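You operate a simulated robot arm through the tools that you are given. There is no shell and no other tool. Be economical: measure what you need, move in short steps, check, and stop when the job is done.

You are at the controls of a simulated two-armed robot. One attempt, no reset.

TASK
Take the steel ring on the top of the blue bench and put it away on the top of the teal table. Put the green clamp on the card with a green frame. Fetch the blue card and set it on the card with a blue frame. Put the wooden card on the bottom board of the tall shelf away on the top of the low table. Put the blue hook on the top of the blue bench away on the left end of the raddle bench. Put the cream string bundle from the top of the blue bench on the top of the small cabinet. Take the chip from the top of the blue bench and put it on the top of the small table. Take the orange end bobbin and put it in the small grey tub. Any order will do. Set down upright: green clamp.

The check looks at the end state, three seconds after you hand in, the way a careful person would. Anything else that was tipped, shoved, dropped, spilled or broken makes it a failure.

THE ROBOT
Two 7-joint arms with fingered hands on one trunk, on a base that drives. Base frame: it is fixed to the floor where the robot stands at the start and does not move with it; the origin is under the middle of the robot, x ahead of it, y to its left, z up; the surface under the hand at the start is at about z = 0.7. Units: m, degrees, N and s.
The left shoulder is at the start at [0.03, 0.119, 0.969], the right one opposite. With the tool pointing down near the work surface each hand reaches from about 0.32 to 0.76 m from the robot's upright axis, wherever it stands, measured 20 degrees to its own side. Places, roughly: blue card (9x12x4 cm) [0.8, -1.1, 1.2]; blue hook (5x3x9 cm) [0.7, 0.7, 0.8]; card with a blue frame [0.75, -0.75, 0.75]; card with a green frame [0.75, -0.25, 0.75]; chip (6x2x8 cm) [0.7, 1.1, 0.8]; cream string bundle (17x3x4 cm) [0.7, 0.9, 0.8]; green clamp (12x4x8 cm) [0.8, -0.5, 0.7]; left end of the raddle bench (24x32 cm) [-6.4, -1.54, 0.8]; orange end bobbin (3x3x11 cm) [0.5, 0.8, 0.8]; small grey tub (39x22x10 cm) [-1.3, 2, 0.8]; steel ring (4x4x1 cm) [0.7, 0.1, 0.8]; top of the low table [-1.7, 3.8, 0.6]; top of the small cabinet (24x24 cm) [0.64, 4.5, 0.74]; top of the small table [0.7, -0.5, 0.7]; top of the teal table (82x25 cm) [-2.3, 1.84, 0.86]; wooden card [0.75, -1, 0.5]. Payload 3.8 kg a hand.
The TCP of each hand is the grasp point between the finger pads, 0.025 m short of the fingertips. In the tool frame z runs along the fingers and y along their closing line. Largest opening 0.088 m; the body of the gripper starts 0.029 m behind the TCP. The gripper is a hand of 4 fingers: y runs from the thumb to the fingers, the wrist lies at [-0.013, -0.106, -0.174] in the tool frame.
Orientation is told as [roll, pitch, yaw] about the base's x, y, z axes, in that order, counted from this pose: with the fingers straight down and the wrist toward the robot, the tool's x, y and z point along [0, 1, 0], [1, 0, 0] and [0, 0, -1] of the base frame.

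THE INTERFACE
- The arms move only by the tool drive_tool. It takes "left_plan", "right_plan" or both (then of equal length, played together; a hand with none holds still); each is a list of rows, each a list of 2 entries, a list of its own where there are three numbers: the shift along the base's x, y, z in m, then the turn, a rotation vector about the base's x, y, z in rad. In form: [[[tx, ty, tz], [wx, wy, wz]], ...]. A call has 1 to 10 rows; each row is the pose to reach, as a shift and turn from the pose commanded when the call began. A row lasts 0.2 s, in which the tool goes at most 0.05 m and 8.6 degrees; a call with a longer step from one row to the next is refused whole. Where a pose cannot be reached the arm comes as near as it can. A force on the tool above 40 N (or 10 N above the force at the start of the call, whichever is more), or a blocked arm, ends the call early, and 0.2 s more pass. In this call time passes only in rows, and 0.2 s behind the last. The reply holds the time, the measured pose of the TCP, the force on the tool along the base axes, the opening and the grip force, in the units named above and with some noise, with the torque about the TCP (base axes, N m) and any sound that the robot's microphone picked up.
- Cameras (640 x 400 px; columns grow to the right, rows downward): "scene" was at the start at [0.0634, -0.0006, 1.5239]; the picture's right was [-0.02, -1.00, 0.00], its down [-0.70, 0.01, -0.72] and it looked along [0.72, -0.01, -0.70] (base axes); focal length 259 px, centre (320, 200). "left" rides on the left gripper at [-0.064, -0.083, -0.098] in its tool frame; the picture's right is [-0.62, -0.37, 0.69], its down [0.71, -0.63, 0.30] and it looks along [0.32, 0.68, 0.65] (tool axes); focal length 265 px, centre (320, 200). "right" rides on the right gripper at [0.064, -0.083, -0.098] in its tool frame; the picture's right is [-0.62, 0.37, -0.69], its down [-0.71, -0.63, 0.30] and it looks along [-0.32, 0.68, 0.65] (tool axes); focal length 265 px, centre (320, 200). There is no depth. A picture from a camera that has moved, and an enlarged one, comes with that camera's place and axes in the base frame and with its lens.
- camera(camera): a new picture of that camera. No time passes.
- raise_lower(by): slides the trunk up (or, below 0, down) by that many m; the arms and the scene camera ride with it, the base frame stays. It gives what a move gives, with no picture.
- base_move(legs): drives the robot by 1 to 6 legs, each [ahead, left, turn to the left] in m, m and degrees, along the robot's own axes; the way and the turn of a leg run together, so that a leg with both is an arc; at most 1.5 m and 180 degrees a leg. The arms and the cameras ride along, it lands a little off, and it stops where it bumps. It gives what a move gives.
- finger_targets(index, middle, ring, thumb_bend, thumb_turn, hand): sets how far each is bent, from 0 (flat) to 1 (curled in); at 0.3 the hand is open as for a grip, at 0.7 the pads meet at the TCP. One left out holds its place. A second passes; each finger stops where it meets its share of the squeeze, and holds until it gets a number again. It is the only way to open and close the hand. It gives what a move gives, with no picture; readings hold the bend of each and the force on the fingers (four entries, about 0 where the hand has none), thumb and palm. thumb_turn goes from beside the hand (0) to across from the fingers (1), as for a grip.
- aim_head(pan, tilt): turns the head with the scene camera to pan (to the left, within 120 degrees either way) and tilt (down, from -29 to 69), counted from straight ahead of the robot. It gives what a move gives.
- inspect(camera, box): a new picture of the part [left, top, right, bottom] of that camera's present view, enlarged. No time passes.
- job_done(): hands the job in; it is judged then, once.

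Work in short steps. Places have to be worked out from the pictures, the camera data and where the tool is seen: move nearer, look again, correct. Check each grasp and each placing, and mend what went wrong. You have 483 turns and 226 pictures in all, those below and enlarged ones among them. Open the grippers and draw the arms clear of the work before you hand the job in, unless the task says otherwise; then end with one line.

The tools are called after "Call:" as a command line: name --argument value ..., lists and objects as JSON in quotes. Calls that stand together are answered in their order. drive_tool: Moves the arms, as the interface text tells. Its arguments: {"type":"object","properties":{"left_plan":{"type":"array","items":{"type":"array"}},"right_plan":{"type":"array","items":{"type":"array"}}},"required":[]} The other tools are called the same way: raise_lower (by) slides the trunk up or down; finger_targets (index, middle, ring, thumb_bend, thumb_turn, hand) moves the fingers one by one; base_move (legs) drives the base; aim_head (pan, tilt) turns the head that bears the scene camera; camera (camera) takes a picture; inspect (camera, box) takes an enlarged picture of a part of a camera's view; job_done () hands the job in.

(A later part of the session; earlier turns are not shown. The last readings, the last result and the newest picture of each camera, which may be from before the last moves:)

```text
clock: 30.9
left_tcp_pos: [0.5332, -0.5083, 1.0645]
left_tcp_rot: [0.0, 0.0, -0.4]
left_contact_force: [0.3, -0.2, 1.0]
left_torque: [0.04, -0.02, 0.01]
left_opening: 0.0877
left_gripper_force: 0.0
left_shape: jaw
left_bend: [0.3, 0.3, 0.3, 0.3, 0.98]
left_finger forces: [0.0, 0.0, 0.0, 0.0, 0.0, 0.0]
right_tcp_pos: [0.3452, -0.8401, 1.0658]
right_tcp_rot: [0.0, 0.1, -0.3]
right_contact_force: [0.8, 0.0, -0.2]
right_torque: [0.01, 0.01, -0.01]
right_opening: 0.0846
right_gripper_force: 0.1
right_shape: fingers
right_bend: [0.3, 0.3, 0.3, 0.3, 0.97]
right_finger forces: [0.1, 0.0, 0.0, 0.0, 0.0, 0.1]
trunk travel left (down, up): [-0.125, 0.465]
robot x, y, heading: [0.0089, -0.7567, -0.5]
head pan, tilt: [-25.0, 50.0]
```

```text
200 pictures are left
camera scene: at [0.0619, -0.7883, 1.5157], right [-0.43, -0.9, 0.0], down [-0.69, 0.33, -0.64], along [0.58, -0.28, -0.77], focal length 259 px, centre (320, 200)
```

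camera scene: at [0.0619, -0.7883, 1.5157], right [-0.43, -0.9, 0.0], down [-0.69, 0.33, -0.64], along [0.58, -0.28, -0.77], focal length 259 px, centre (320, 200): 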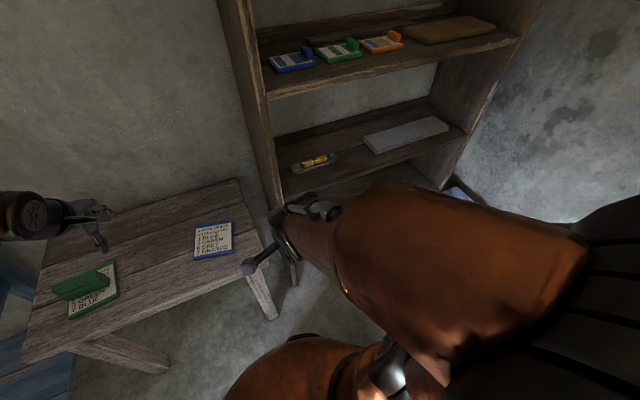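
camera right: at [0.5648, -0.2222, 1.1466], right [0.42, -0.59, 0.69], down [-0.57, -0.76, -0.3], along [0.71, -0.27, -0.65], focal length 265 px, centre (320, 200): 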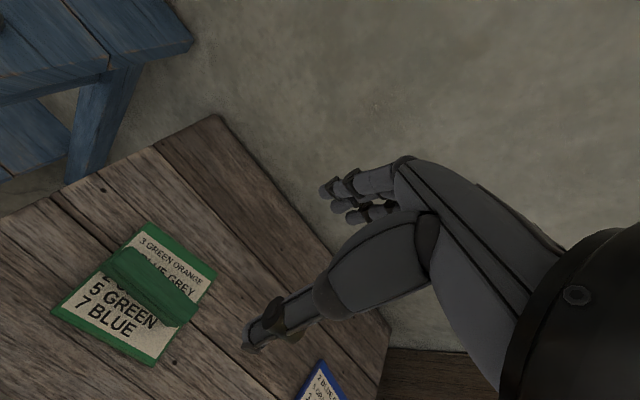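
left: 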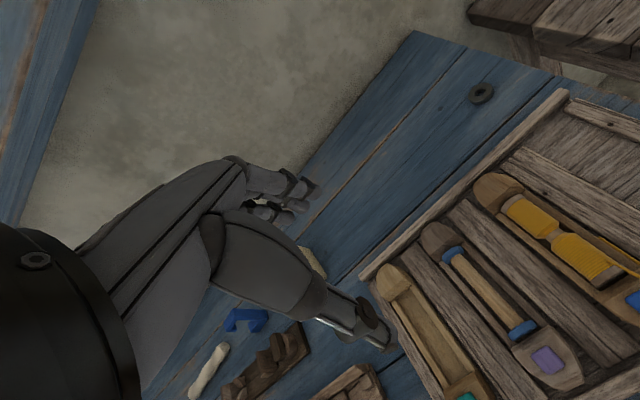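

The tab is a fin along x at the card's right end, about [0.805, -1.098, 1.21]; I'll grip it from left and right with the hand tilted forward. First I raise the trunk, pull the left hand in, and move the base a bit right and ahead.

Call:
raise_lower --by 0.25

Call:
drive_tool --left_plan '[[[-0.03, 0, 0], [0, 0, 0]], [[-0.06, 0, 0], [0, 0, 0]], [[-0.09, 0, 0], [0, 0, 0]], [[-0.12, 0, 0], [0, 0, 0]]]'

Call:
base_move --legs '[[0.0, -0.2, 0.5], [0.12, 0, 0]]'

Call:
aim_head --pan -15 --tilt 40

Call:
camera --camera "scene"

```text
clock: 33.5
left_tcp_pos: [0.5325, -0.5087, 1.3133]
left_tcp_rot: [0.1, 0.1, -0.4]
left_contact_force: [0.1, 0.6, -0.4]
left_torque: [-0.02, 0.02, -0.02]
left_opening: 0.0873
left_gripper_force: 0.0
left_shape: jaw
left_bend: [0.3, 0.3, 0.3, 0.3, 0.98]
left_finger forces: [0.0, 0.1, 0.0, 0.0, 0.0, 0.0]
right_tcp_pos: [0.3455, -0.8399, 1.3145]
right_tcp_rot: [0.0, 0.1, -0.3]
right_contact_force: [0.1, 0.6, 0.2]
right_torque: [0.01, -0.02, 0.0]
right_opening: 0.0845
right_gripper_force: 0.0
right_shape: fingers
right_bend: [0.3, 0.3, 0.3, 0.3, 0.97]
right_finger forces: [0.0, 0.0, 0.0, 0.1, 0.0, 0.0]
trunk travel left (down, up): [-0.375, 0.215]
robot x, y, heading: [0.0135, -0.7575, -0.7]
head pan, tilt: [-25.0, 50.0]
```

```text
clock: 34.5
left_tcp_pos: [0.4104, -0.5096, 1.3147]
left_tcp_rot: [0.0, -0.1, -0.5]
left_contact_force: [-0.2, 0.2, 0.5]
left_torque: [0.03, 0.0, 0.02]
left_opening: 0.0875
left_gripper_force: 0.1
left_shape: jaw
left_bend: [0.3, 0.3, 0.3, 0.3, 0.98]
left_finger forces: [0.0, 0.0, 0.1, 0.0, 0.0, 0.0]
right_tcp_pos: [0.344, -0.8403, 1.3156]
right_tcp_rot: [0.0, 0.1, -0.3]
right_contact_force: [0.5, -0.6, 0.6]
right_torque: [-0.01, 0.01, 0.01]
right_opening: 0.0845
right_gripper_force: 0.1
right_shape: fingers
right_bend: [0.3, 0.3, 0.3, 0.3, 0.97]
right_finger forces: [0.0, 0.0, 0.1, 0.0, 0.1, 0.1]
trunk travel left (down, up): [-0.375, 0.215]
robot x, y, heading: [0.0097, -0.7592, -0.4]
head pan, tilt: [-25.0, 50.0]
```

```text
clock: 37.0
left_tcp_pos: [0.5347, -0.71, 1.3157]
left_tcp_rot: [0.0, 0.0, -0.4]
left_contact_force: [-0.1, 0.3, -0.4]
left_torque: [0.0, -0.01, 0.0]
left_opening: 0.0877
left_gripper_force: 0.1
left_shape: jaw
left_bend: [0.3, 0.3, 0.3, 0.3, 0.98]
left_finger forces: [0.1, 0.1, 0.0, 0.0, 0.0, 0.0]
right_tcp_pos: [0.4685, -1.04, 1.3154]
right_tcp_rot: [0.0, 0.1, -0.2]
right_contact_force: [0.0, 0.2, 0.4]
right_torque: [-0.01, 0.01, 0.02]
right_opening: 0.0847
right_gripper_force: 0.1
right_shape: fingers
right_bend: [0.3, 0.3, 0.3, 0.3, 0.97]
right_finger forces: [0.1, 0.0, 0.0, 0.0, 0.0, 0.0]
trunk travel left (down, up): [-0.375, 0.215]
robot x, y, heading: [0.1315, -0.9562, -0.1]
head pan, tilt: [-25.0, 50.0]
```

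```text
clock: 37.7
left_tcp_pos: [0.5348, -0.7112, 1.3143]
left_tcp_rot: [-0.1, -0.1, -0.3]
left_contact_force: [0.9, 0.5, 0.3]
left_torque: [-0.02, 0.0, -0.01]
left_opening: 0.0878
left_gripper_force: 0.0
left_shape: jaw
left_bend: [0.3, 0.3, 0.3, 0.3, 0.98]
left_finger forces: [0.0, 0.0, 0.0, 0.1, 0.0, 0.0]
right_tcp_pos: [0.4695, -1.0398, 1.3158]
right_tcp_rot: [-0.1, 0.1, -0.1]
right_contact_force: [-0.6, 0.1, 0.7]
right_torque: [0.04, -0.01, 0.01]
right_opening: 0.0846
right_gripper_force: 0.1
right_shape: fingers
right_bend: [0.3, 0.3, 0.3, 0.3, 0.97]
right_finger forces: [0.0, 0.0, 0.1, 0.0, 0.1, 0.1]
trunk travel left (down, up): [-0.375, 0.215]
robot x, y, heading: [0.1371, -0.959, -0.1]
head pan, tilt: [-15.0, 40.0]
```

```text
199 pictures are left
camera scene: at [0.1974, -0.9788, 1.7798], right [-0.27, -0.96, 0.0], down [-0.62, 0.17, -0.77], along [0.74, -0.2, -0.64], focal length 259 px, centre (320, 200)
```

scene: 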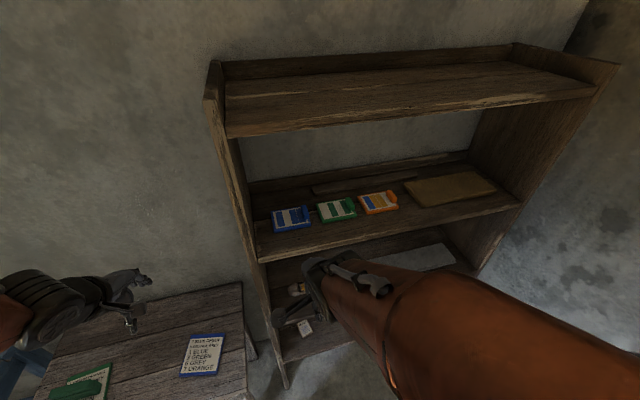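

I enlarge the blue card for a second, triangulating view.

Call:
inspect --camera "scene" --box '[250, 180, 370, 255]'

```text
5.33 times, centred on (310, 218) of scene
camera zoom: at [0.1974, -0.9788, 1.7798], right [-0.27, -0.96, 0.0], down [-0.62, 0.17, -0.77], along [0.74, -0.2, -0.64], focal length 1383 px, centre (373, 107)
```

zoom: 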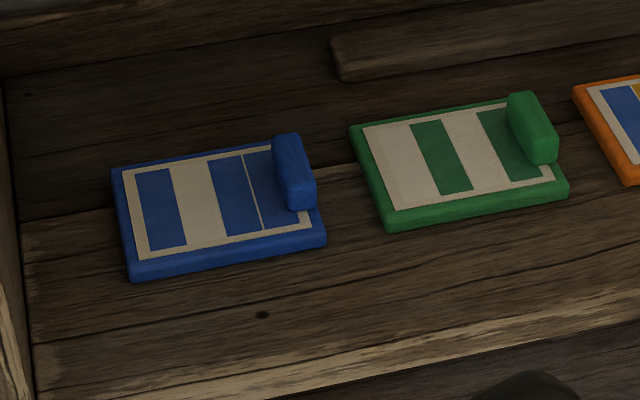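

The tab is at x 0.788–0.834, y -1.095, z up to 1.222. I move a little further right and ahead so the hand can come nearly straight down on it.

Call:
base_move --legs '[[0.0, -0.1, 0], [0.07, 0, 0]]'

```text
clock: 39.5
left_tcp_pos: [0.6062, -0.8158, 1.3147]
left_tcp_rot: [0.0, 0.0, -0.5]
left_contact_force: [0.0, 0.0, 0.4]
left_torque: [0.01, -0.02, 0.03]
left_opening: 0.0875
left_gripper_force: 0.1
left_shape: jaw
left_bend: [0.3, 0.3, 0.3, 0.3, 0.98]
left_finger forces: [0.1, 0.0, 0.0, 0.1, 0.1, 0.0]
right_tcp_pos: [0.5397, -1.146, 1.3149]
right_tcp_rot: [-0.1, 0.1, -0.3]
right_contact_force: [0.1, 0.2, 0.8]
right_torque: [0.05, 0.02, 0.01]
right_opening: 0.0843
right_gripper_force: 0.0
right_shape: fingers
right_bend: [0.3, 0.3, 0.3, 0.3, 0.97]
right_finger forces: [0.1, 0.1, 0.0, 0.0, 0.1, 0.0]
trunk travel left (down, up): [-0.375, 0.215]
robot x, y, heading: [0.2042, -1.0606, -0.6]
head pan, tilt: [-15.0, 40.0]
```

I yaw the right hand -83° in front of the shelf, and move the left hand left, away from the side panel.

Call:
drive_tool --right_plan '[[[0.005, 0.004, 0.003], [0, 0, -0.145]], [[0.01, 0.008, 0.006], [0, 0, -0.29]], [[0.015, 0.012, 0.009], [0, 0, -0.435]], [[0.02, 0.016, 0.012], [0, 0, -0.58]], [[0.025, 0.02, 0.015], [0, 0, -0.725]], [[0.03, 0.024, 0.018], [0, 0, -0.87]], [[0.035, 0.028, 0.021], [0, 0, -1.015]], [[0.04, 0.032, 0.024], [0, 0, -1.16]], [[0.045, 0.036, 0.027], [0, 0, -1.305]], [[0.05, 0.04, 0.03], [0, 0, -1.45]]]' --left_plan '[[[-0.005, 0.015, 0], [0, 0, 0]], [[-0.01, 0.03, 0], [0, 0, 0]], [[-0.02, 0.045, 0], [0, 0, 0]], [[-0.03, 0.06, 0], [0, 0, 0]], [[-0.04, 0.075, 0], [0, 0, 0]], [[-0.05, 0.09, 0], [0, 0, 0]], [[-0.06, 0.1, 0], [0, 0, 0]], [[-0.06, 0.1, 0], [0, 0, 0]], [[-0.06, 0.1, 0], [0, 0, 0]], [[-0.06, 0.1, 0], [0, 0, 0]]]'

Call:
camera --camera "right"

```text
clock: 40.3
left_tcp_pos: [0.5867, -0.771, 1.3141]
left_tcp_rot: [0.0, -0.1, -0.5]
left_contact_force: [-0.5, 0.4, -0.4]
left_torque: [0.01, 0.02, 0.01]
left_opening: 0.0877
left_gripper_force: 0.0
left_shape: jaw
left_bend: [0.3, 0.3, 0.3, 0.3, 0.98]
left_finger forces: [0.1, 0.0, 0.0, 0.0, 0.1, 0.0]
right_tcp_pos: [0.5474, -1.1158, 1.3304]
right_tcp_rot: [9.2, 7.5, -22.0]
right_contact_force: [-0.5, 0.3, 0.8]
right_torque: [-0.02, 0.0, -0.03]
right_opening: 0.0846
right_gripper_force: 0.1
right_shape: fingers
right_bend: [0.3, 0.3, 0.3, 0.3, 0.97]
right_finger forces: [0.0, 0.0, 0.0, 0.0, 0.0, 0.0]
trunk travel left (down, up): [-0.375, 0.215]
robot x, y, heading: [0.2046, -1.0633, -0.2]
head pan, tilt: [-15.0, 40.0]
stopped in row 4 (right hand): the arm was blocked; the commanded pose is now the measured one
```

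```text
197 pictures are left
camera right: at [0.5021, -1.0473, 1.4465], right [0.14, -0.84, 0.53], down [-0.87, -0.36, -0.33], along [0.47, -0.42, -0.78], focal length 265 px, centre (320, 200)
```

right: 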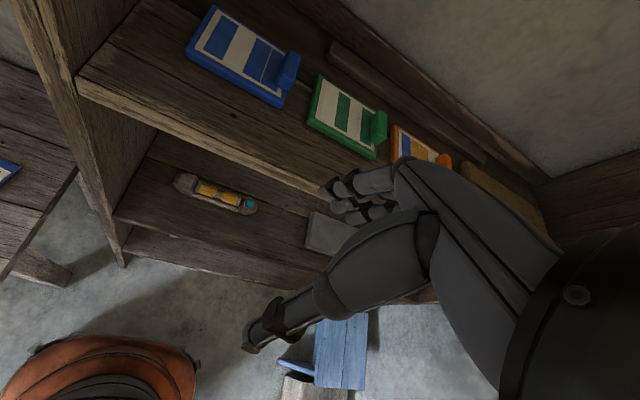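

Blocked: negative yaw runs into the arm's limit here. I go back to a straight hand and will try the opposite yaw (+), which worked before.

Call:
drive_tool --right_plan '[[[0.0, 0.0, 0.0], [-0.037, -0.02, 0.079]], [[0.0, 0.0, 0.0], [-0.074, -0.04, 0.158]], [[0.0, 0.0, 0.0], [-0.111, -0.06, 0.236]], [[0.0, 0.0, 0.0], [-0.148, -0.08, 0.315]], [[0.0, 0.0, 0.0], [-0.185, -0.1, 0.394]]]'

Call:
drive_tool --right_plan '[[[0, 0, 0], [0, 0, 0.14]], [[0, 0, 0], [0, 0, 0.28]], [[0, 0, 0], [0, 0, 0.42]], [[0, 0, 0], [0, 0, 0.56]], [[0, 0, 0], [0, 0, 0.7]], [[0, 0, 0], [0, 0, 0.84]], [[0, 0, 0], [0, 0, 0.98]], [[0, 0, 0], [0, 0, 1.12]], [[0, 0, 0], [0, 0, 1.26]], [[0, 0, 0], [0, 0, 1.4]]]'

```text
clock: 41.5
left_tcp_pos: [0.5878, -0.7707, 1.3154]
left_tcp_rot: [0.1, -0.1, -0.6]
left_contact_force: [0.5, -0.4, -0.1]
left_torque: [0.02, -0.06, 0.06]
left_opening: 0.0876
left_gripper_force: 0.1
left_shape: jaw
left_bend: [0.3, 0.3, 0.3, 0.3, 0.98]
left_finger forces: [0.0, 0.1, 0.0, 0.0, 0.1, 0.1]
right_tcp_pos: [0.5477, -1.1177, 1.3283]
right_tcp_rot: [-0.1, -0.3, 0.3]
right_contact_force: [0.3, -0.5, 0.5]
right_torque: [-0.04, -0.02, 0.0]
right_opening: 0.0843
right_gripper_force: 0.0
right_shape: fingers
right_bend: [0.3, 0.3, 0.3, 0.3, 0.97]
right_finger forces: [0.0, 0.0, 0.0, 0.0, 0.0, 0.1]
trunk travel left (down, up): [-0.375, 0.215]
robot x, y, heading: [0.2012, -1.0594, -0.6]
head pan, tilt: [-15.0, 40.0]
```

```text
clock: 43.7
left_tcp_pos: [0.5877, -0.7718, 1.3149]
left_tcp_rot: [-0.1, 0.0, -0.5]
left_contact_force: [0.5, 0.2, -0.4]
left_torque: [-0.01, -0.03, -0.02]
left_opening: 0.0875
left_gripper_force: 0.0
left_shape: jaw
left_bend: [0.3, 0.3, 0.3, 0.3, 0.98]
left_finger forces: [0.0, 0.0, 0.1, 0.0, 0.1, 0.1]
right_tcp_pos: [0.5488, -1.1161, 1.3282]
right_tcp_rot: [0.0, -0.3, 80.3]
right_contact_force: [0.1, -0.6, 0.0]
right_torque: [0.02, 0.01, 0.01]
right_opening: 0.0845
right_gripper_force: 0.1
right_shape: fingers
right_bend: [0.3, 0.3, 0.3, 0.3, 0.97]
right_finger forces: [0.1, 0.0, 0.0, 0.0, 0.0, 0.0]
trunk travel left (down, up): [-0.375, 0.215]
robot x, y, heading: [0.2051, -1.0626, -0.6]
head pan, tilt: [-15.0, 40.0]
```

Positive yaw works. I go in over the tab at z ≈ 1.27, finishing the yaw to 90°.

Call:
drive_tool --right_plan '[[[0.02, 0.003, -0.03], [0, 0, 0.04]], [[0.065, 0.006, -0.058], [0, 0, 0.08]], [[0.11, 0.01, -0.058], [0, 0, 0.12]], [[0.15, 0.014, -0.058], [0, 0, 0.16]], [[0.19, 0.018, -0.058], [0, 0, 0.16]], [[0.23, 0.02, -0.058], [0, 0, 0.16]], [[0.262, 0.021, -0.058], [0, 0, 0.16]]]'

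Call:
camera --camera "right"

Call:
camera --camera "scene"

```text
refused: row 2 steps farther than a row can; nothing moved
```

```text
196 pictures are left
camera right: at [0.4717, -1.1895, 1.4259], right [0.67, 0.26, 0.7], down [0.6, -0.74, -0.31], along [0.43, 0.62, -0.65], focal length 265 px, centre (320, 200)
```

right: 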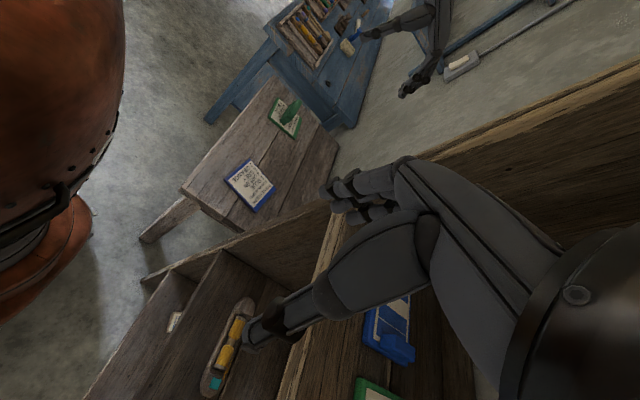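

```text
195 pictures are left
camera scene: at [0.2681, -1.0827, 1.7798], right [-0.27, -0.96, 0.0], down [-0.62, 0.17, -0.77], along [0.74, -0.21, -0.64], focal length 259 px, centre (320, 200)
```

scene: 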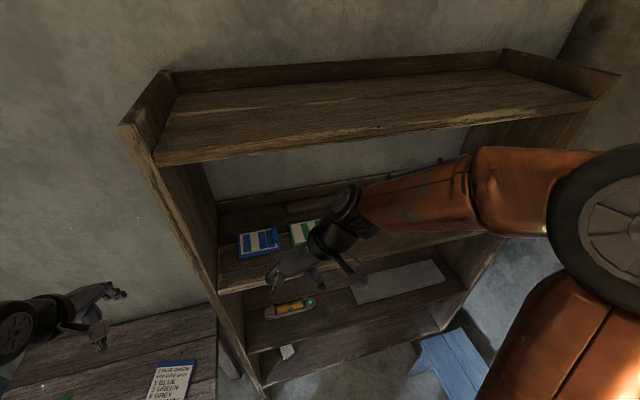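

A row was too long. I also lower the trunk 0.1 m so the forearm keeps clear of the upper board, then enter in shorter rows.

Call:
raise_lower --by -0.1

Call:
drive_tool --right_plan '[[[0.0, 0.003, 0.042], [0, 0, 0.04]], [[0.04, 0.006, 0.045], [0, 0, 0.08]], [[0.08, 0.01, 0.045], [0, 0, 0.12]], [[0.12, 0.014, 0.045], [0, 0, 0.16]], [[0.16, 0.018, 0.045], [0, 0, 0.16]], [[0.2, 0.02, 0.045], [0, 0, 0.16]], [[0.24, 0.021, 0.045], [0, 0, 0.16]], [[0.262, 0.021, 0.045], [0, 0, 0.16]]]'

Call:
camera --camera "right"

Call:
camera --camera "scene"

```text
clock: 45.0
left_tcp_pos: [0.5879, -0.7716, 1.2149]
left_tcp_rot: [0.0, 0.0, -0.5]
left_contact_force: [-0.2, 0.9, -0.4]
left_torque: [0.0, -0.03, -0.01]
left_opening: 0.0879
left_gripper_force: 0.1
left_shape: jaw
left_bend: [0.3, 0.3, 0.3, 0.3, 0.98]
left_finger forces: [0.0, 0.0, 0.0, 0.0, 0.1, 0.0]
right_tcp_pos: [0.5481, -1.1164, 1.2273]
right_tcp_rot: [-0.1, -0.3, 80.4]
right_contact_force: [-0.6, 1.1, 0.6]
right_torque: [-0.01, -0.01, 0.01]
right_opening: 0.0846
right_gripper_force: 0.1
right_shape: fingers
right_bend: [0.3, 0.3, 0.3, 0.3, 0.97]
right_finger forces: [0.0, 0.0, 0.0, 0.0, 0.0, 0.0]
trunk travel left (down, up): [-0.275, 0.315]
robot x, y, heading: [0.2059, -1.0615, -0.5]
head pan, tilt: [-15.0, 40.0]
```

```text
clock: 46.8
left_tcp_pos: [0.5891, -0.7726, 1.2131]
left_tcp_rot: [0.1, 0.0, -0.6]
left_contact_force: [0.4, 0.3, 0.3]
left_torque: [0.01, -0.03, 0.03]
left_opening: 0.0877
left_gripper_force: 0.1
left_shape: jaw
left_bend: [0.3, 0.3, 0.3, 0.3, 0.98]
left_finger forces: [0.0, 0.0, 0.1, 0.1, 0.0, 0.1]
right_tcp_pos: [0.8131, -1.097, 1.2711]
right_tcp_rot: [0.1, -0.1, 89.5]
right_contact_force: [-1.2, 0.4, -0.2]
right_torque: [0.0, 0.05, 0.03]
right_opening: 0.0847
right_gripper_force: 0.2
right_shape: fingers
right_bend: [0.3, 0.3, 0.3, 0.3, 0.97]
right_finger forces: [0.1, 0.1, 0.1, 0.0, 0.0, 0.0]
trunk travel left (down, up): [-0.275, 0.315]
robot x, y, heading: [0.2018, -1.0628, -0.6]
head pan, tilt: [-15.0, 40.0]
```

```text
194 pictures are left
camera right: at [0.7483, -1.1812, 1.3707], right [0.62, 0.36, 0.69], down [0.71, -0.64, -0.31], along [0.33, 0.68, -0.65], focal length 265 px, centre (320, 200)
```

right: 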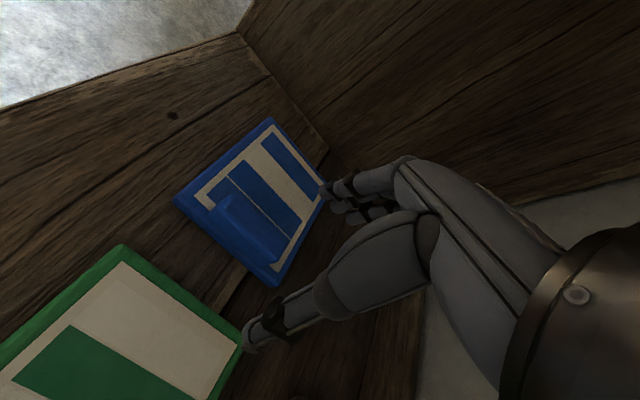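

```text
193 pictures are left
camera scene: at [0.2685, -1.082, 1.6798], right [-0.27, -0.96, 0.0], down [-0.62, 0.17, -0.77], along [0.74, -0.21, -0.64], focal length 259 px, centre (320, 200)
```

scene: 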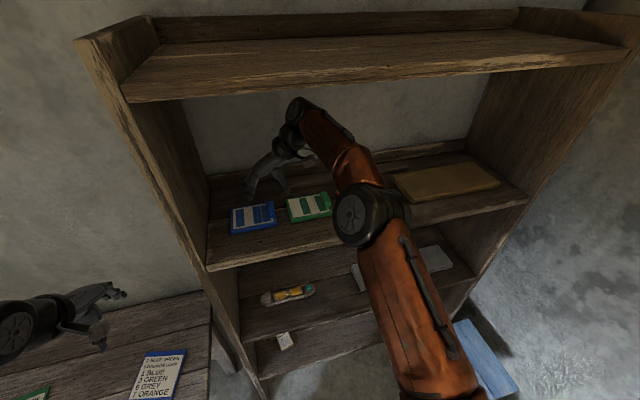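

By the hand camera the card top is rather at z ≈ 1.208 and the tab spans x 0.763–0.808, y ≈ -1.097. I move back 27 mm, then down 32 mm.

Call:
drive_tool --right_plan '[[[-0.014, 0, 0], [0, 0, 0]], [[-0.027, 0, 0], [0, 0, 0]], [[-0.027, 0, -0.012], [0, 0, 0]], [[-0.027, 0, -0.024], [0, 0, 0]], [[-0.027, 0, -0.032], [0, 0, 0]]]'

Call:
camera --camera "right"

```text
clock: 48.0
left_tcp_pos: [0.5885, -0.7728, 1.2152]
left_tcp_rot: [0.0, 0.1, -0.4]
left_contact_force: [-0.3, -0.8, -1.4]
left_torque: [0.02, 0.0, 0.01]
left_opening: 0.0878
left_gripper_force: 0.0
left_shape: jaw
left_bend: [0.3, 0.3, 0.3, 0.3, 0.98]
left_finger forces: [0.0, 0.0, 0.0, 0.0, 0.0, 0.0]
right_tcp_pos: [0.7855, -1.0966, 1.2396]
right_tcp_rot: [-0.1, -0.4, 89.5]
right_contact_force: [-1.2, 0.4, 0.6]
right_torque: [0.02, -0.03, 0.0]
right_opening: 0.0844
right_gripper_force: 0.0
right_shape: fingers
right_bend: [0.3, 0.3, 0.3, 0.3, 0.97]
right_finger forces: [0.0, 0.0, 0.1, 0.0, 0.0, 0.0]
trunk travel left (down, up): [-0.275, 0.315]
robot x, y, heading: [0.2026, -1.0603, -0.6]
head pan, tilt: [-15.0, 40.0]
```

```text
192 pictures are left
camera right: at [0.7191, -1.1804, 1.3386], right [0.62, 0.36, 0.7], down [0.71, -0.63, -0.31], along [0.33, 0.68, -0.65], focal length 265 px, centre (320, 200)
```

right: 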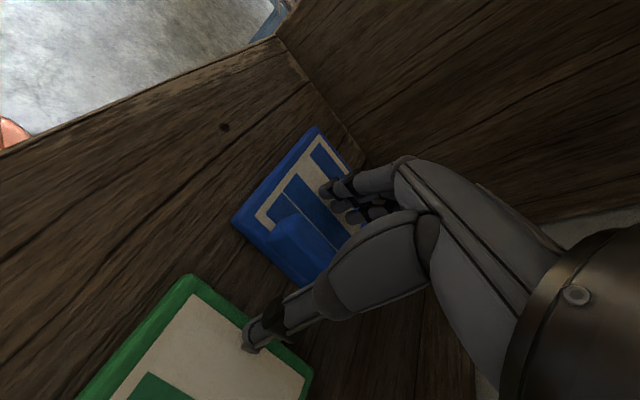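

Not sure yet how deep the tips are on the tab; I lower by 8 mm and watch the force.

Call:
drive_tool --right_plan '[[[0, 0, -0.004], [0, 0, 0]], [[0, 0, -0.008], [0, 0, 0]]]'

Call:
inspect --camera "right" --box '[200, 110, 420, 370]'

```text
clock: 48.6
left_tcp_pos: [0.5865, -0.7712, 1.2153]
left_tcp_rot: [0.0, -0.1, -0.5]
left_contact_force: [0.3, -0.5, 0.2]
left_torque: [-0.05, 0.03, 0.0]
left_opening: 0.0879
left_gripper_force: 0.1
left_shape: jaw
left_bend: [0.3, 0.3, 0.3, 0.3, 0.98]
left_finger forces: [0.0, 0.0, 0.0, 0.0, 0.1, 0.0]
right_tcp_pos: [0.7833, -1.0976, 1.2358]
right_tcp_rot: [-0.5, -0.6, 89.4]
right_contact_force: [1.1, -2.2, 17.1]
right_torque: [0.72, -0.13, -0.09]
right_opening: 0.0845
right_gripper_force: 8.3
right_shape: fingers
right_bend: [0.3, 0.3, 0.3, 0.3, 0.98]
right_finger forces: [0.1, 15.6, 0.0, 0.1, 0.9, 0.1]
trunk travel left (down, up): [-0.275, 0.315]
robot x, y, heading: [0.2057, -1.0614, -0.4]
head pan, tilt: [-15.0, 40.0]
```

```text
1.54 times, centred on (310, 240) of right
camera zoom: at [0.7168, -1.1812, 1.3332], right [0.62, 0.36, 0.7], down [0.71, -0.63, -0.31], along [0.34, 0.69, -0.65], focal length 408 px, centre (335, 138)
```

zoom: 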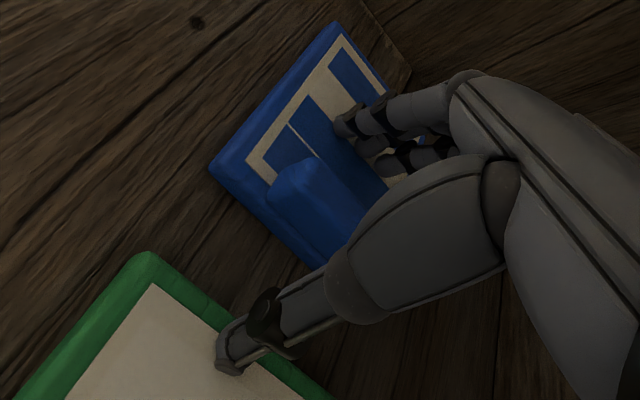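

The middle fingertip touches the card at TCP z ≈ 1.236, so the tips are at card level and the tab is between thumb and fingers. I lift 4 mm and close.

Call:
drive_tool --right_plan '[[[0.002, 0, 0.007], [0, 0, 0]]]'

Call:
finger_targets --hand "right" --index 0.8 --middle 0.8 --ring 0.8 --thumb_bend 0.8

Call:
camera --camera "right"

```text
clock: 49.0
left_tcp_pos: [0.5883, -0.7726, 1.2143]
left_tcp_rot: [-0.1, 0.0, -0.4]
left_contact_force: [-0.6, -0.1, -0.2]
left_torque: [-0.04, -0.03, -0.04]
left_opening: 0.0877
left_gripper_force: 0.1
left_shape: jaw
left_bend: [0.3, 0.3, 0.3, 0.3, 0.98]
left_finger forces: [0.0, 0.1, 0.0, 0.0, 0.0, 0.1]
right_tcp_pos: [0.7843, -1.0944, 1.2382]
right_tcp_rot: [0.1, -0.2, 89.6]
right_contact_force: [0.2, -0.3, 2.0]
right_torque: [0.06, -0.02, 0.03]
right_opening: 0.0847
right_gripper_force: 0.6
right_shape: fingers
right_bend: [0.3, 0.3, 0.3, 0.3, 0.98]
right_finger forces: [0.0, 1.5, 0.0, 0.0, 0.0, 0.0]
trunk travel left (down, up): [-0.275, 0.315]
robot x, y, heading: [0.2038, -1.0654, -0.9]
head pan, tilt: [-15.0, 40.0]
```

```text
clock: 50.0
left_tcp_pos: [0.5881, -0.7716, 1.2137]
left_tcp_rot: [0.0, 0.0, -0.5]
left_contact_force: [0.5, 0.3, -0.6]
left_torque: [-0.03, 0.04, 0.0]
left_opening: 0.0876
left_gripper_force: 0.2
left_shape: jaw
left_bend: [0.3, 0.3, 0.3, 0.3, 0.98]
left_finger forces: [0.0, 0.0, 0.0, 0.0, 0.1, 0.1]
right_tcp_pos: [0.7855, -1.0964, 1.2396]
right_tcp_rot: [0.0, -0.3, 89.6]
right_contact_force: [0.0, -0.5, -1.5]
right_torque: [-0.02, 0.04, 0.0]
right_opening: 0.01
right_gripper_force: 20.1
right_shape: fingers
right_bend: [0.72, 0.78, 0.8, 0.66, 0.9]
right_finger forces: [12.0, 8.6, 0.1, 0.1, 19.5, 0.1]
trunk travel left (down, up): [-0.275, 0.315]
robot x, y, heading: [0.2035, -1.0597, -0.5]
head pan, tilt: [-15.0, 40.0]
```

```text
190 pictures are left
camera right: at [0.7206, -1.1801, 1.3371], right [0.62, 0.36, 0.69], down [0.71, -0.63, -0.31], along [0.33, 0.68, -0.65], focal length 265 px, centre (320, 200)
```

right: 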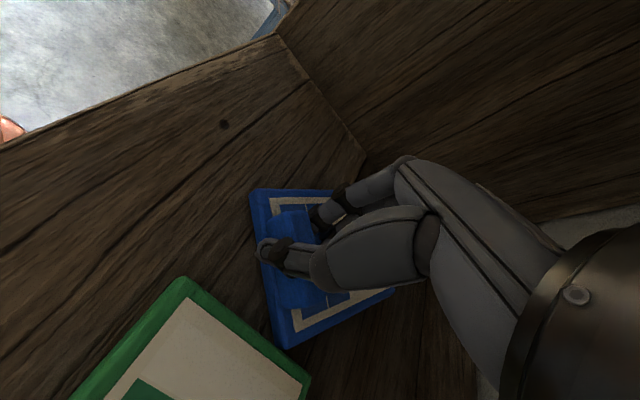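

The card swung about 40° as the fingers closed but two fingers and the thumb hold the tab with 20 N. I lift a little to see if it stays level.

Call:
drive_tool --right_plan '[[[0, 0, 0.01], [0, 0, 0]], [[0, 0, 0.02], [0, 0, 0]], [[0, 0, 0.035], [0, 0, 0]]]'

Call:
camera --camera "right"

Call:
inspect --camera "scene" --box '[190, 100, 380, 250]'

```text
clock: 50.8
left_tcp_pos: [0.5873, -0.7717, 1.214]
left_tcp_rot: [0.0, 0.0, -0.5]
left_contact_force: [-0.5, -0.3, -0.2]
left_torque: [0.03, -0.01, 0.0]
left_opening: 0.0877
left_gripper_force: 0.0
left_shape: jaw
left_bend: [0.3, 0.3, 0.3, 0.3, 0.98]
left_finger forces: [0.1, 0.0, 0.1, 0.0, 0.0, 0.0]
right_tcp_pos: [0.7845, -1.0965, 1.2747]
right_tcp_rot: [0.0, -0.3, 89.6]
right_contact_force: [-0.6, 0.0, -1.4]
right_torque: [-0.03, -0.02, -0.04]
right_opening: 0.0105
right_gripper_force: 20.1
right_shape: fingers
right_bend: [0.72, 0.78, 0.8, 0.66, 0.9]
right_finger forces: [12.1, 8.4, 0.1, 0.0, 19.6, 0.0]
trunk travel left (down, up): [-0.275, 0.315]
robot x, y, heading: [0.2064, -1.0568, -0.2]
head pan, tilt: [-15.0, 40.0]
```

```text
189 pictures are left
camera right: at [0.72, -1.1807, 1.373], right [0.62, 0.36, 0.7], down [0.71, -0.63, -0.31], along [0.33, 0.68, -0.65], focal length 265 px, centre (320, 200)
```

right: 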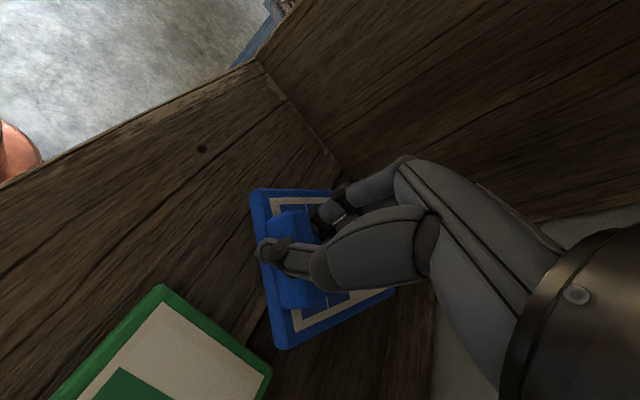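

```text
2.67 times, centred on (285, 175) of scene
camera zoom: at [0.2673, -1.0825, 1.6799], right [-0.27, -0.96, 0.0], down [-0.62, 0.17, -0.77], along [0.74, -0.21, -0.64], focal length 691 px, centre (413, 267)
```

zoom: 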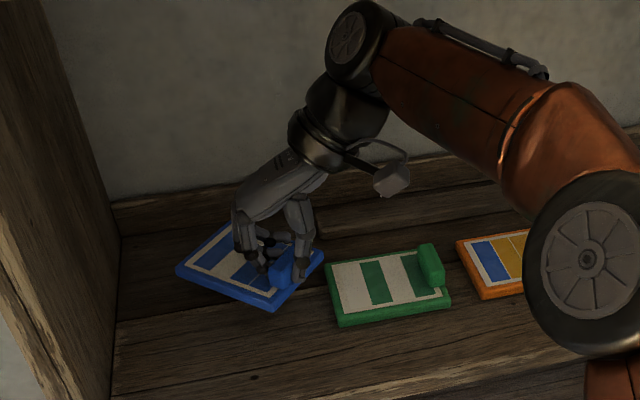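

The card is lifted level. I draw it out of the shelf toward the robot.

Call:
drive_tool --right_plan '[[[0, 0, 0.02], [0, 0, 0]], [[-0.03, 0, 0.03], [0, 0, 0]], [[-0.07, 0, 0.03], [0, 0, 0]], [[-0.11, 0, 0.03], [0, 0, 0]], [[-0.15, 0, 0.03], [0, 0, 0]], [[-0.19, 0, 0.03], [0, 0, 0]], [[-0.23, 0, 0.03], [0, 0, 0]]]'

Call:
base_move --legs '[[-0.17, 0, 0], [0, 0.5, 0]]'

Call:
raise_lower --by -0.15

Call:
aim_head --pan 0 --tilt 50

Call:
camera --camera "scene"

```text
clock: 52.4
left_tcp_pos: [0.5854, -0.7719, 1.2145]
left_tcp_rot: [0.0, -0.1, -0.5]
left_contact_force: [-0.1, -0.3, 0.3]
left_torque: [0.0, -0.03, 0.02]
left_opening: 0.0875
left_gripper_force: 0.1
left_shape: jaw
left_bend: [0.3, 0.3, 0.3, 0.3, 0.98]
left_finger forces: [0.0, 0.0, 0.0, 0.0, 0.0, 0.0]
right_tcp_pos: [0.5534, -1.0961, 1.3045]
right_tcp_rot: [-0.1, -0.4, 89.5]
right_contact_force: [-0.4, 0.3, -0.7]
right_torque: [0.0, -0.01, -0.02]
right_opening: 0.0104
right_gripper_force: 20.0
right_shape: fingers
right_bend: [0.72, 0.78, 0.8, 0.66, 0.9]
right_finger forces: [11.8, 8.2, 0.0, 0.0, 19.4, 0.0]
trunk travel left (down, up): [-0.275, 0.315]
robot x, y, heading: [0.2034, -1.0613, -0.6]
head pan, tilt: [-15.0, 40.0]
```

```text
clock: 56.5
left_tcp_pos: [0.4215, -0.2635, 1.2153]
left_tcp_rot: [0.0, 0.0, -0.6]
left_contact_force: [-0.3, -0.2, -0.7]
left_torque: [0.01, 0.01, -0.01]
left_opening: 0.0878
left_gripper_force: 0.0
left_shape: jaw
left_bend: [0.3, 0.3, 0.3, 0.3, 0.98]
left_finger forces: [0.0, 0.0, 0.0, 0.1, 0.0, 0.0]
right_tcp_pos: [0.3887, -0.5885, 1.3051]
right_tcp_rot: [0.0, -0.3, 89.5]
right_contact_force: [-0.1, 0.8, -0.8]
right_torque: [-0.02, -0.01, 0.0]
right_opening: 0.0102
right_gripper_force: 20.2
right_shape: fingers
right_bend: [0.72, 0.78, 0.8, 0.66, 0.9]
right_finger forces: [12.0, 8.1, 0.0, 0.0, 19.5, 0.0]
trunk travel left (down, up): [-0.275, 0.315]
robot x, y, heading: [0.0347, -0.5533, -0.7]
head pan, tilt: [-15.0, 40.0]
```

```text
clock: 58.2
left_tcp_pos: [0.422, -0.2645, 1.0654]
left_tcp_rot: [0.0, 0.0, -0.6]
left_contact_force: [0.3, -0.7, 0.3]
left_torque: [-0.03, 0.01, 0.02]
left_opening: 0.0876
left_gripper_force: 0.1
left_shape: jaw
left_bend: [0.3, 0.3, 0.3, 0.3, 0.98]
left_finger forces: [0.0, 0.0, 0.1, 0.0, 0.1, 0.0]
right_tcp_pos: [0.3876, -0.5885, 1.1557]
right_tcp_rot: [-0.2, -0.4, 89.5]
right_contact_force: [-0.1, -0.7, 0.1]
right_torque: [0.01, 0.04, -0.02]
right_opening: 0.0105
right_gripper_force: 19.5
right_shape: fingers
right_bend: [0.72, 0.78, 0.8, 0.66, 0.9]
right_finger forces: [12.0, 8.2, 0.0, 0.1, 19.4, 0.0]
trunk travel left (down, up): [-0.125, 0.465]
robot x, y, heading: [0.0377, -0.5535, -0.2]
head pan, tilt: [-15.0, 40.0]
```

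```text
clock: 59.0
left_tcp_pos: [0.4209, -0.2638, 1.0641]
left_tcp_rot: [0.0, 0.0, -0.6]
left_contact_force: [-0.8, -0.1, 0.3]
left_torque: [-0.01, 0.01, -0.02]
left_opening: 0.0879
left_gripper_force: 0.1
left_shape: jaw
left_bend: [0.3, 0.3, 0.3, 0.3, 0.98]
left_finger forces: [0.0, 0.0, 0.1, 0.0, 0.0, 0.0]
right_tcp_pos: [0.389, -0.5888, 1.1558]
right_tcp_rot: [-0.1, -0.3, 89.5]
right_contact_force: [0.1, -0.4, 0.0]
right_torque: [0.0, 0.04, -0.04]
right_opening: 0.0104
right_gripper_force: 19.8
right_shape: fingers
right_bend: [0.72, 0.78, 0.8, 0.66, 0.9]
right_finger forces: [12.0, 8.3, 0.0, 0.0, 19.5, 0.0]
trunk travel left (down, up): [-0.125, 0.465]
robot x, y, heading: [0.0338, -0.5546, -0.6]
head pan, tilt: [0.0, 50.0]
```

```text
187 pictures are left
camera scene: at [0.0955, -0.5526, 1.5157], right [-0.01, -1.0, 0.0], down [-0.77, 0.01, -0.64], along [0.64, -0.01, -0.77], focal length 259 px, centre (320, 200)
```

scene: 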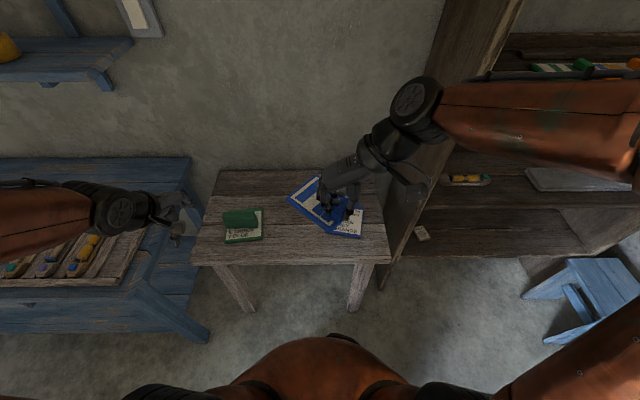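

Now I turn the hand to yaw 30° and bring the card above the blue-framed card, whose centre I hold at [0.666, -0.655].

Call:
drive_tool --right_plan '[[[0.024, -0.005, -0.015], [0, 0, -0.105]], [[0.048, -0.01, -0.03], [0, 0, -0.21]], [[0.072, -0.016, -0.05], [0, 0, -0.314]], [[0.096, -0.022, -0.075], [0, 0, -0.419]], [[0.12, -0.028, -0.1], [0, 0, -0.524]], [[0.144, -0.034, -0.125], [0, 0, -0.628]], [[0.168, -0.04, -0.15], [0, 0, -0.733]], [[0.192, -0.046, -0.18], [0, 0, -0.838]], [[0.216, -0.05, -0.21], [0, 0, -0.942]], [[0.239, -0.055, -0.24], [0, 0, -1.047]]]'

Call:
camera --camera "right"

Call:
inspect --camera "scene" --box '[180, 150, 420, 300]'

```text
clock: 61.2
left_tcp_pos: [0.4211, -0.2636, 1.0647]
left_tcp_rot: [-0.1, -0.1, -0.5]
left_contact_force: [0.2, -0.4, 0.6]
left_torque: [0.0, -0.01, -0.01]
left_opening: 0.0875
left_gripper_force: 0.1
left_shape: jaw
left_bend: [0.3, 0.3, 0.3, 0.3, 0.98]
left_finger forces: [0.1, 0.0, 0.0, 0.0, 0.0, 0.0]
right_tcp_pos: [0.6289, -0.6439, 0.9152]
right_tcp_rot: [-0.1, -0.4, 29.5]
right_contact_force: [-0.1, 0.7, -0.7]
right_torque: [0.01, 0.0, 0.01]
right_opening: 0.0103
right_gripper_force: 19.3
right_shape: fingers
right_bend: [0.72, 0.78, 0.8, 0.67, 0.9]
right_finger forces: [11.4, 8.1, 0.1, 0.0, 19.4, 0.0]
trunk travel left (down, up): [-0.125, 0.465]
robot x, y, heading: [0.0395, -0.5497, -0.7]
head pan, tilt: [0.0, 50.0]
```

```text
186 pictures are left
camera right: at [0.5247, -0.6293, 1.0137], right [0.62, -0.36, 0.7], down [-0.2, -0.93, -0.31], along [0.76, 0.05, -0.65], focal length 265 px, centre (320, 200)
```

right: 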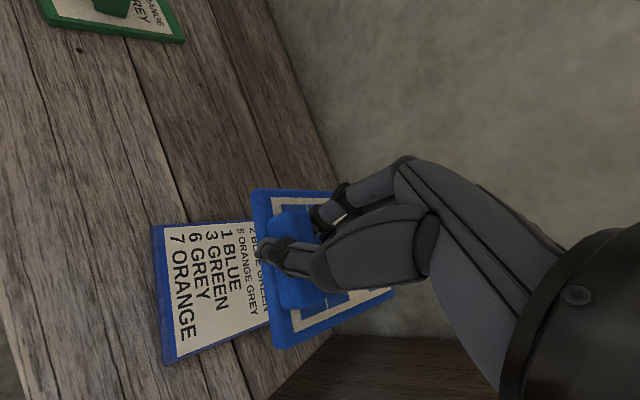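

```text
2.67 times, centred on (300, 225) of scene
camera zoom: at [0.0965, -0.5524, 1.5156], right [-0.01, -1.0, 0.0], down [-0.77, 0.01, -0.64], along [0.64, -0.01, -0.77], focal length 691 px, centre (373, 133)
```

zoom: 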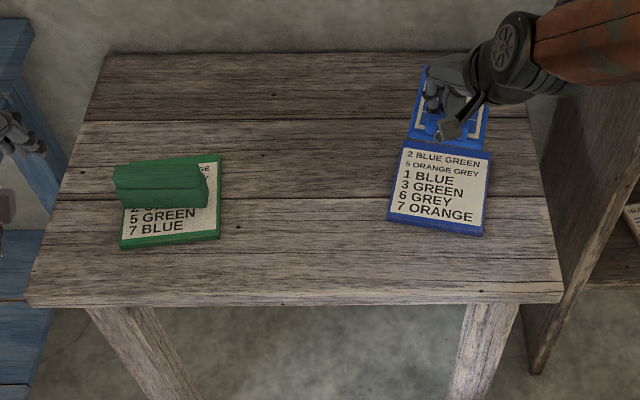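

The card sits right above the frame (both centred near [0.663, -0.656]) and parallel. I lower to just above it.

Call:
drive_tool --right_plan '[[[0, 0, -0.04], [0, 0, 0]], [[0, 0, -0.08], [0, 0, 0]], [[0, 0, -0.11], [0, 0, 0]], [[0, -0.001, -0.135], [0, 0, 0]]]'

Call:
camera --camera "right"

Call:
drive_tool --right_plan '[[[0, 0, -0.005], [0, 0, 0]], [[0, 0, -0.01], [0, 0, 0]], [[0, 0, -0.015], [0, 0, 0]]]'

```text
clock: 62.2
left_tcp_pos: [0.4207, -0.2625, 1.0641]
left_tcp_rot: [-0.1, 0.0, -0.6]
left_contact_force: [0.2, -0.3, -0.3]
left_torque: [0.03, 0.03, 0.0]
left_opening: 0.0876
left_gripper_force: 0.0
left_shape: jaw
left_bend: [0.3, 0.3, 0.3, 0.3, 0.98]
left_finger forces: [0.1, 0.0, 0.0, 0.0, 0.0, 0.0]
right_tcp_pos: [0.6267, -0.6447, 0.779]
right_tcp_rot: [-0.2, -0.4, 29.6]
right_contact_force: [0.4, -0.1, 0.2]
right_torque: [0.03, 0.01, -0.01]
right_opening: 0.0099
right_gripper_force: 19.5
right_shape: fingers
right_bend: [0.72, 0.78, 0.8, 0.67, 0.9]
right_finger forces: [11.3, 8.0, 0.0, 0.0, 19.3, 0.0]
trunk travel left (down, up): [-0.125, 0.465]
robot x, y, heading: [0.0386, -0.5555, -0.5]
head pan, tilt: [0.0, 50.0]
```

```text
184 pictures are left
camera right: at [0.523, -0.6315, 0.8774], right [0.62, -0.36, 0.7], down [-0.2, -0.93, -0.31], along [0.76, 0.06, -0.65], focal length 265 px, centre (320, 200)
```

right: 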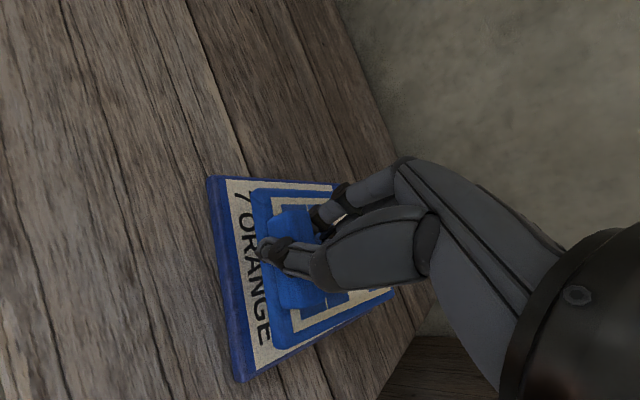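

```text
clock: 63.0
left_tcp_pos: [0.4213, -0.2637, 1.0651]
left_tcp_rot: [0.0, 0.0, -0.5]
left_contact_force: [-0.4, -0.2, 0.2]
left_torque: [0.01, -0.04, 0.01]
left_opening: 0.0877
left_gripper_force: 0.1
left_shape: jaw
left_bend: [0.3, 0.3, 0.3, 0.3, 0.98]
left_finger forces: [0.0, 0.1, 0.1, 0.0, 0.0, 0.0]
right_tcp_pos: [0.626, -0.6447, 0.7643]
right_tcp_rot: [-0.1, -0.3, 29.5]
right_contact_force: [1.0, 0.0, -0.1]
right_torque: [0.06, 0.01, 0.0]
right_opening: 0.0102
right_gripper_force: 19.5
right_shape: fingers
right_bend: [0.72, 0.78, 0.8, 0.67, 0.9]
right_finger forces: [11.3, 8.0, 0.0, 0.0, 19.2, 0.0]
trunk travel left (down, up): [-0.125, 0.465]
robot x, y, heading: [0.0362, -0.554, -0.5]
head pan, tilt: [0.0, 50.0]
```

Aligned. A few mm more until it rests.

Call:
drive_tool --right_plan '[[[-0.002, 0, -0.003], [0, 0, 0]], [[-0.002, 0, -0.006], [0, 0, 0]]]'

```text
clock: 63.6
left_tcp_pos: [0.4208, -0.2646, 1.0646]
left_tcp_rot: [0.0, 0.1, -0.6]
left_contact_force: [-0.3, -0.1, 0.7]
left_torque: [-0.01, 0.03, 0.02]
left_opening: 0.0875
left_gripper_force: 0.1
left_shape: jaw
left_bend: [0.3, 0.3, 0.3, 0.3, 0.98]
left_finger forces: [0.0, 0.1, 0.0, 0.0, 0.0, 0.0]
right_tcp_pos: [0.6253, -0.6439, 0.7589]
right_tcp_rot: [-0.1, -0.3, 29.5]
right_contact_force: [0.0, 0.9, -0.5]
right_torque: [-0.02, 0.0, 0.0]
right_opening: 0.0104
right_gripper_force: 19.3
right_shape: fingers
right_bend: [0.72, 0.78, 0.8, 0.67, 0.9]
right_finger forces: [11.4, 8.0, 0.1, 0.0, 19.3, 0.0]
trunk travel left (down, up): [-0.125, 0.465]
robot x, y, heading: [0.0396, -0.5545, -0.4]
head pan, tilt: [0.0, 50.0]
```

Call:
drive_tool --right_plan '[[[0, 0, -0.003], [0, 0, 0]], [[0, 0, -0.006], [0, 0, 0]], [[0, 0, -0.009], [0, 0, 0]]]'

Call:
camera --camera "right"

```text
clock: 64.4
left_tcp_pos: [0.421, -0.265, 1.0644]
left_tcp_rot: [0.0, 0.0, -0.7]
left_contact_force: [-0.2, -0.8, 0.6]
left_torque: [-0.02, 0.04, -0.02]
left_opening: 0.0875
left_gripper_force: 0.0
left_shape: jaw
left_bend: [0.3, 0.3, 0.3, 0.3, 0.98]
left_finger forces: [0.1, 0.0, 0.0, 0.1, 0.0, 0.0]
right_tcp_pos: [0.6264, -0.6453, 0.751]
right_tcp_rot: [-0.2, -0.3, 29.5]
right_contact_force: [-0.4, 0.5, -0.6]
right_torque: [-0.03, 0.06, 0.02]
right_opening: 0.0104
right_gripper_force: 19.4
right_shape: fingers
right_bend: [0.72, 0.78, 0.8, 0.67, 0.9]
right_finger forces: [11.4, 8.0, 0.1, 0.0, 19.4, 0.0]
trunk travel left (down, up): [-0.125, 0.465]
robot x, y, heading: [0.0362, -0.5522, -0.6]
head pan, tilt: [0.0, 50.0]
```

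```text
183 pictures are left
camera right: at [0.522, -0.631, 0.8481], right [0.62, -0.36, 0.7], down [-0.2, -0.93, -0.31], along [0.76, 0.05, -0.65], focal length 265 px, centre (320, 200)
```

right: 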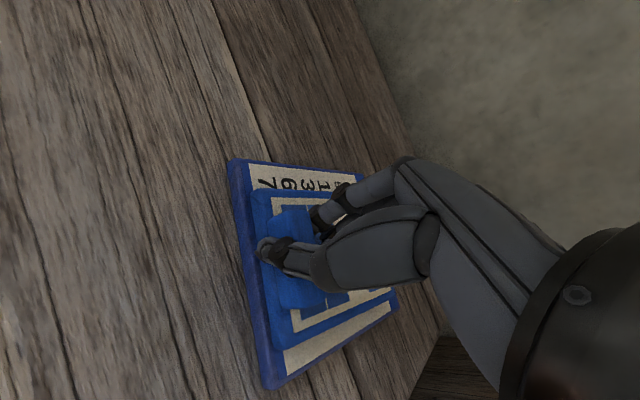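

Still not touching; card is well within the frame. Continue down.

Call:
drive_tool --right_plan '[[[0.001, 0, -0.003], [0, 0, 0]], [[0.001, 0, -0.006], [0, 0, 0]], [[0.002, 0, -0.009], [0, 0, 0]]]'

```text
clock: 65.2
left_tcp_pos: [0.4188, -0.2645, 1.0663]
left_tcp_rot: [0.0, -0.3, -0.5]
left_contact_force: [-0.3, -0.3, -0.4]
left_torque: [0.01, 0.01, -0.01]
left_opening: 0.0877
left_gripper_force: 0.0
left_shape: jaw
left_bend: [0.3, 0.3, 0.3, 0.3, 0.98]
left_finger forces: [0.0, 0.0, 0.1, 0.0, 0.0, 0.0]
right_tcp_pos: [0.6288, -0.6436, 0.7465]
right_tcp_rot: [-0.3, -1.0, 29.4]
right_contact_force: [-0.9, -1.2, 35.2]
right_torque: [0.37, 0.27, 0.09]
right_opening: 0.0101
right_gripper_force: 30.6
right_shape: fingers
right_bend: [0.74, 0.79, 0.8, 0.67, 0.9]
right_finger forces: [29.1, 9.0, 0.1, 0.0, 22.9, 0.1]
trunk travel left (down, up): [-0.125, 0.465]
robot x, y, heading: [0.037, -0.5515, -0.7]
head pan, tilt: [0.0, 50.0]
```

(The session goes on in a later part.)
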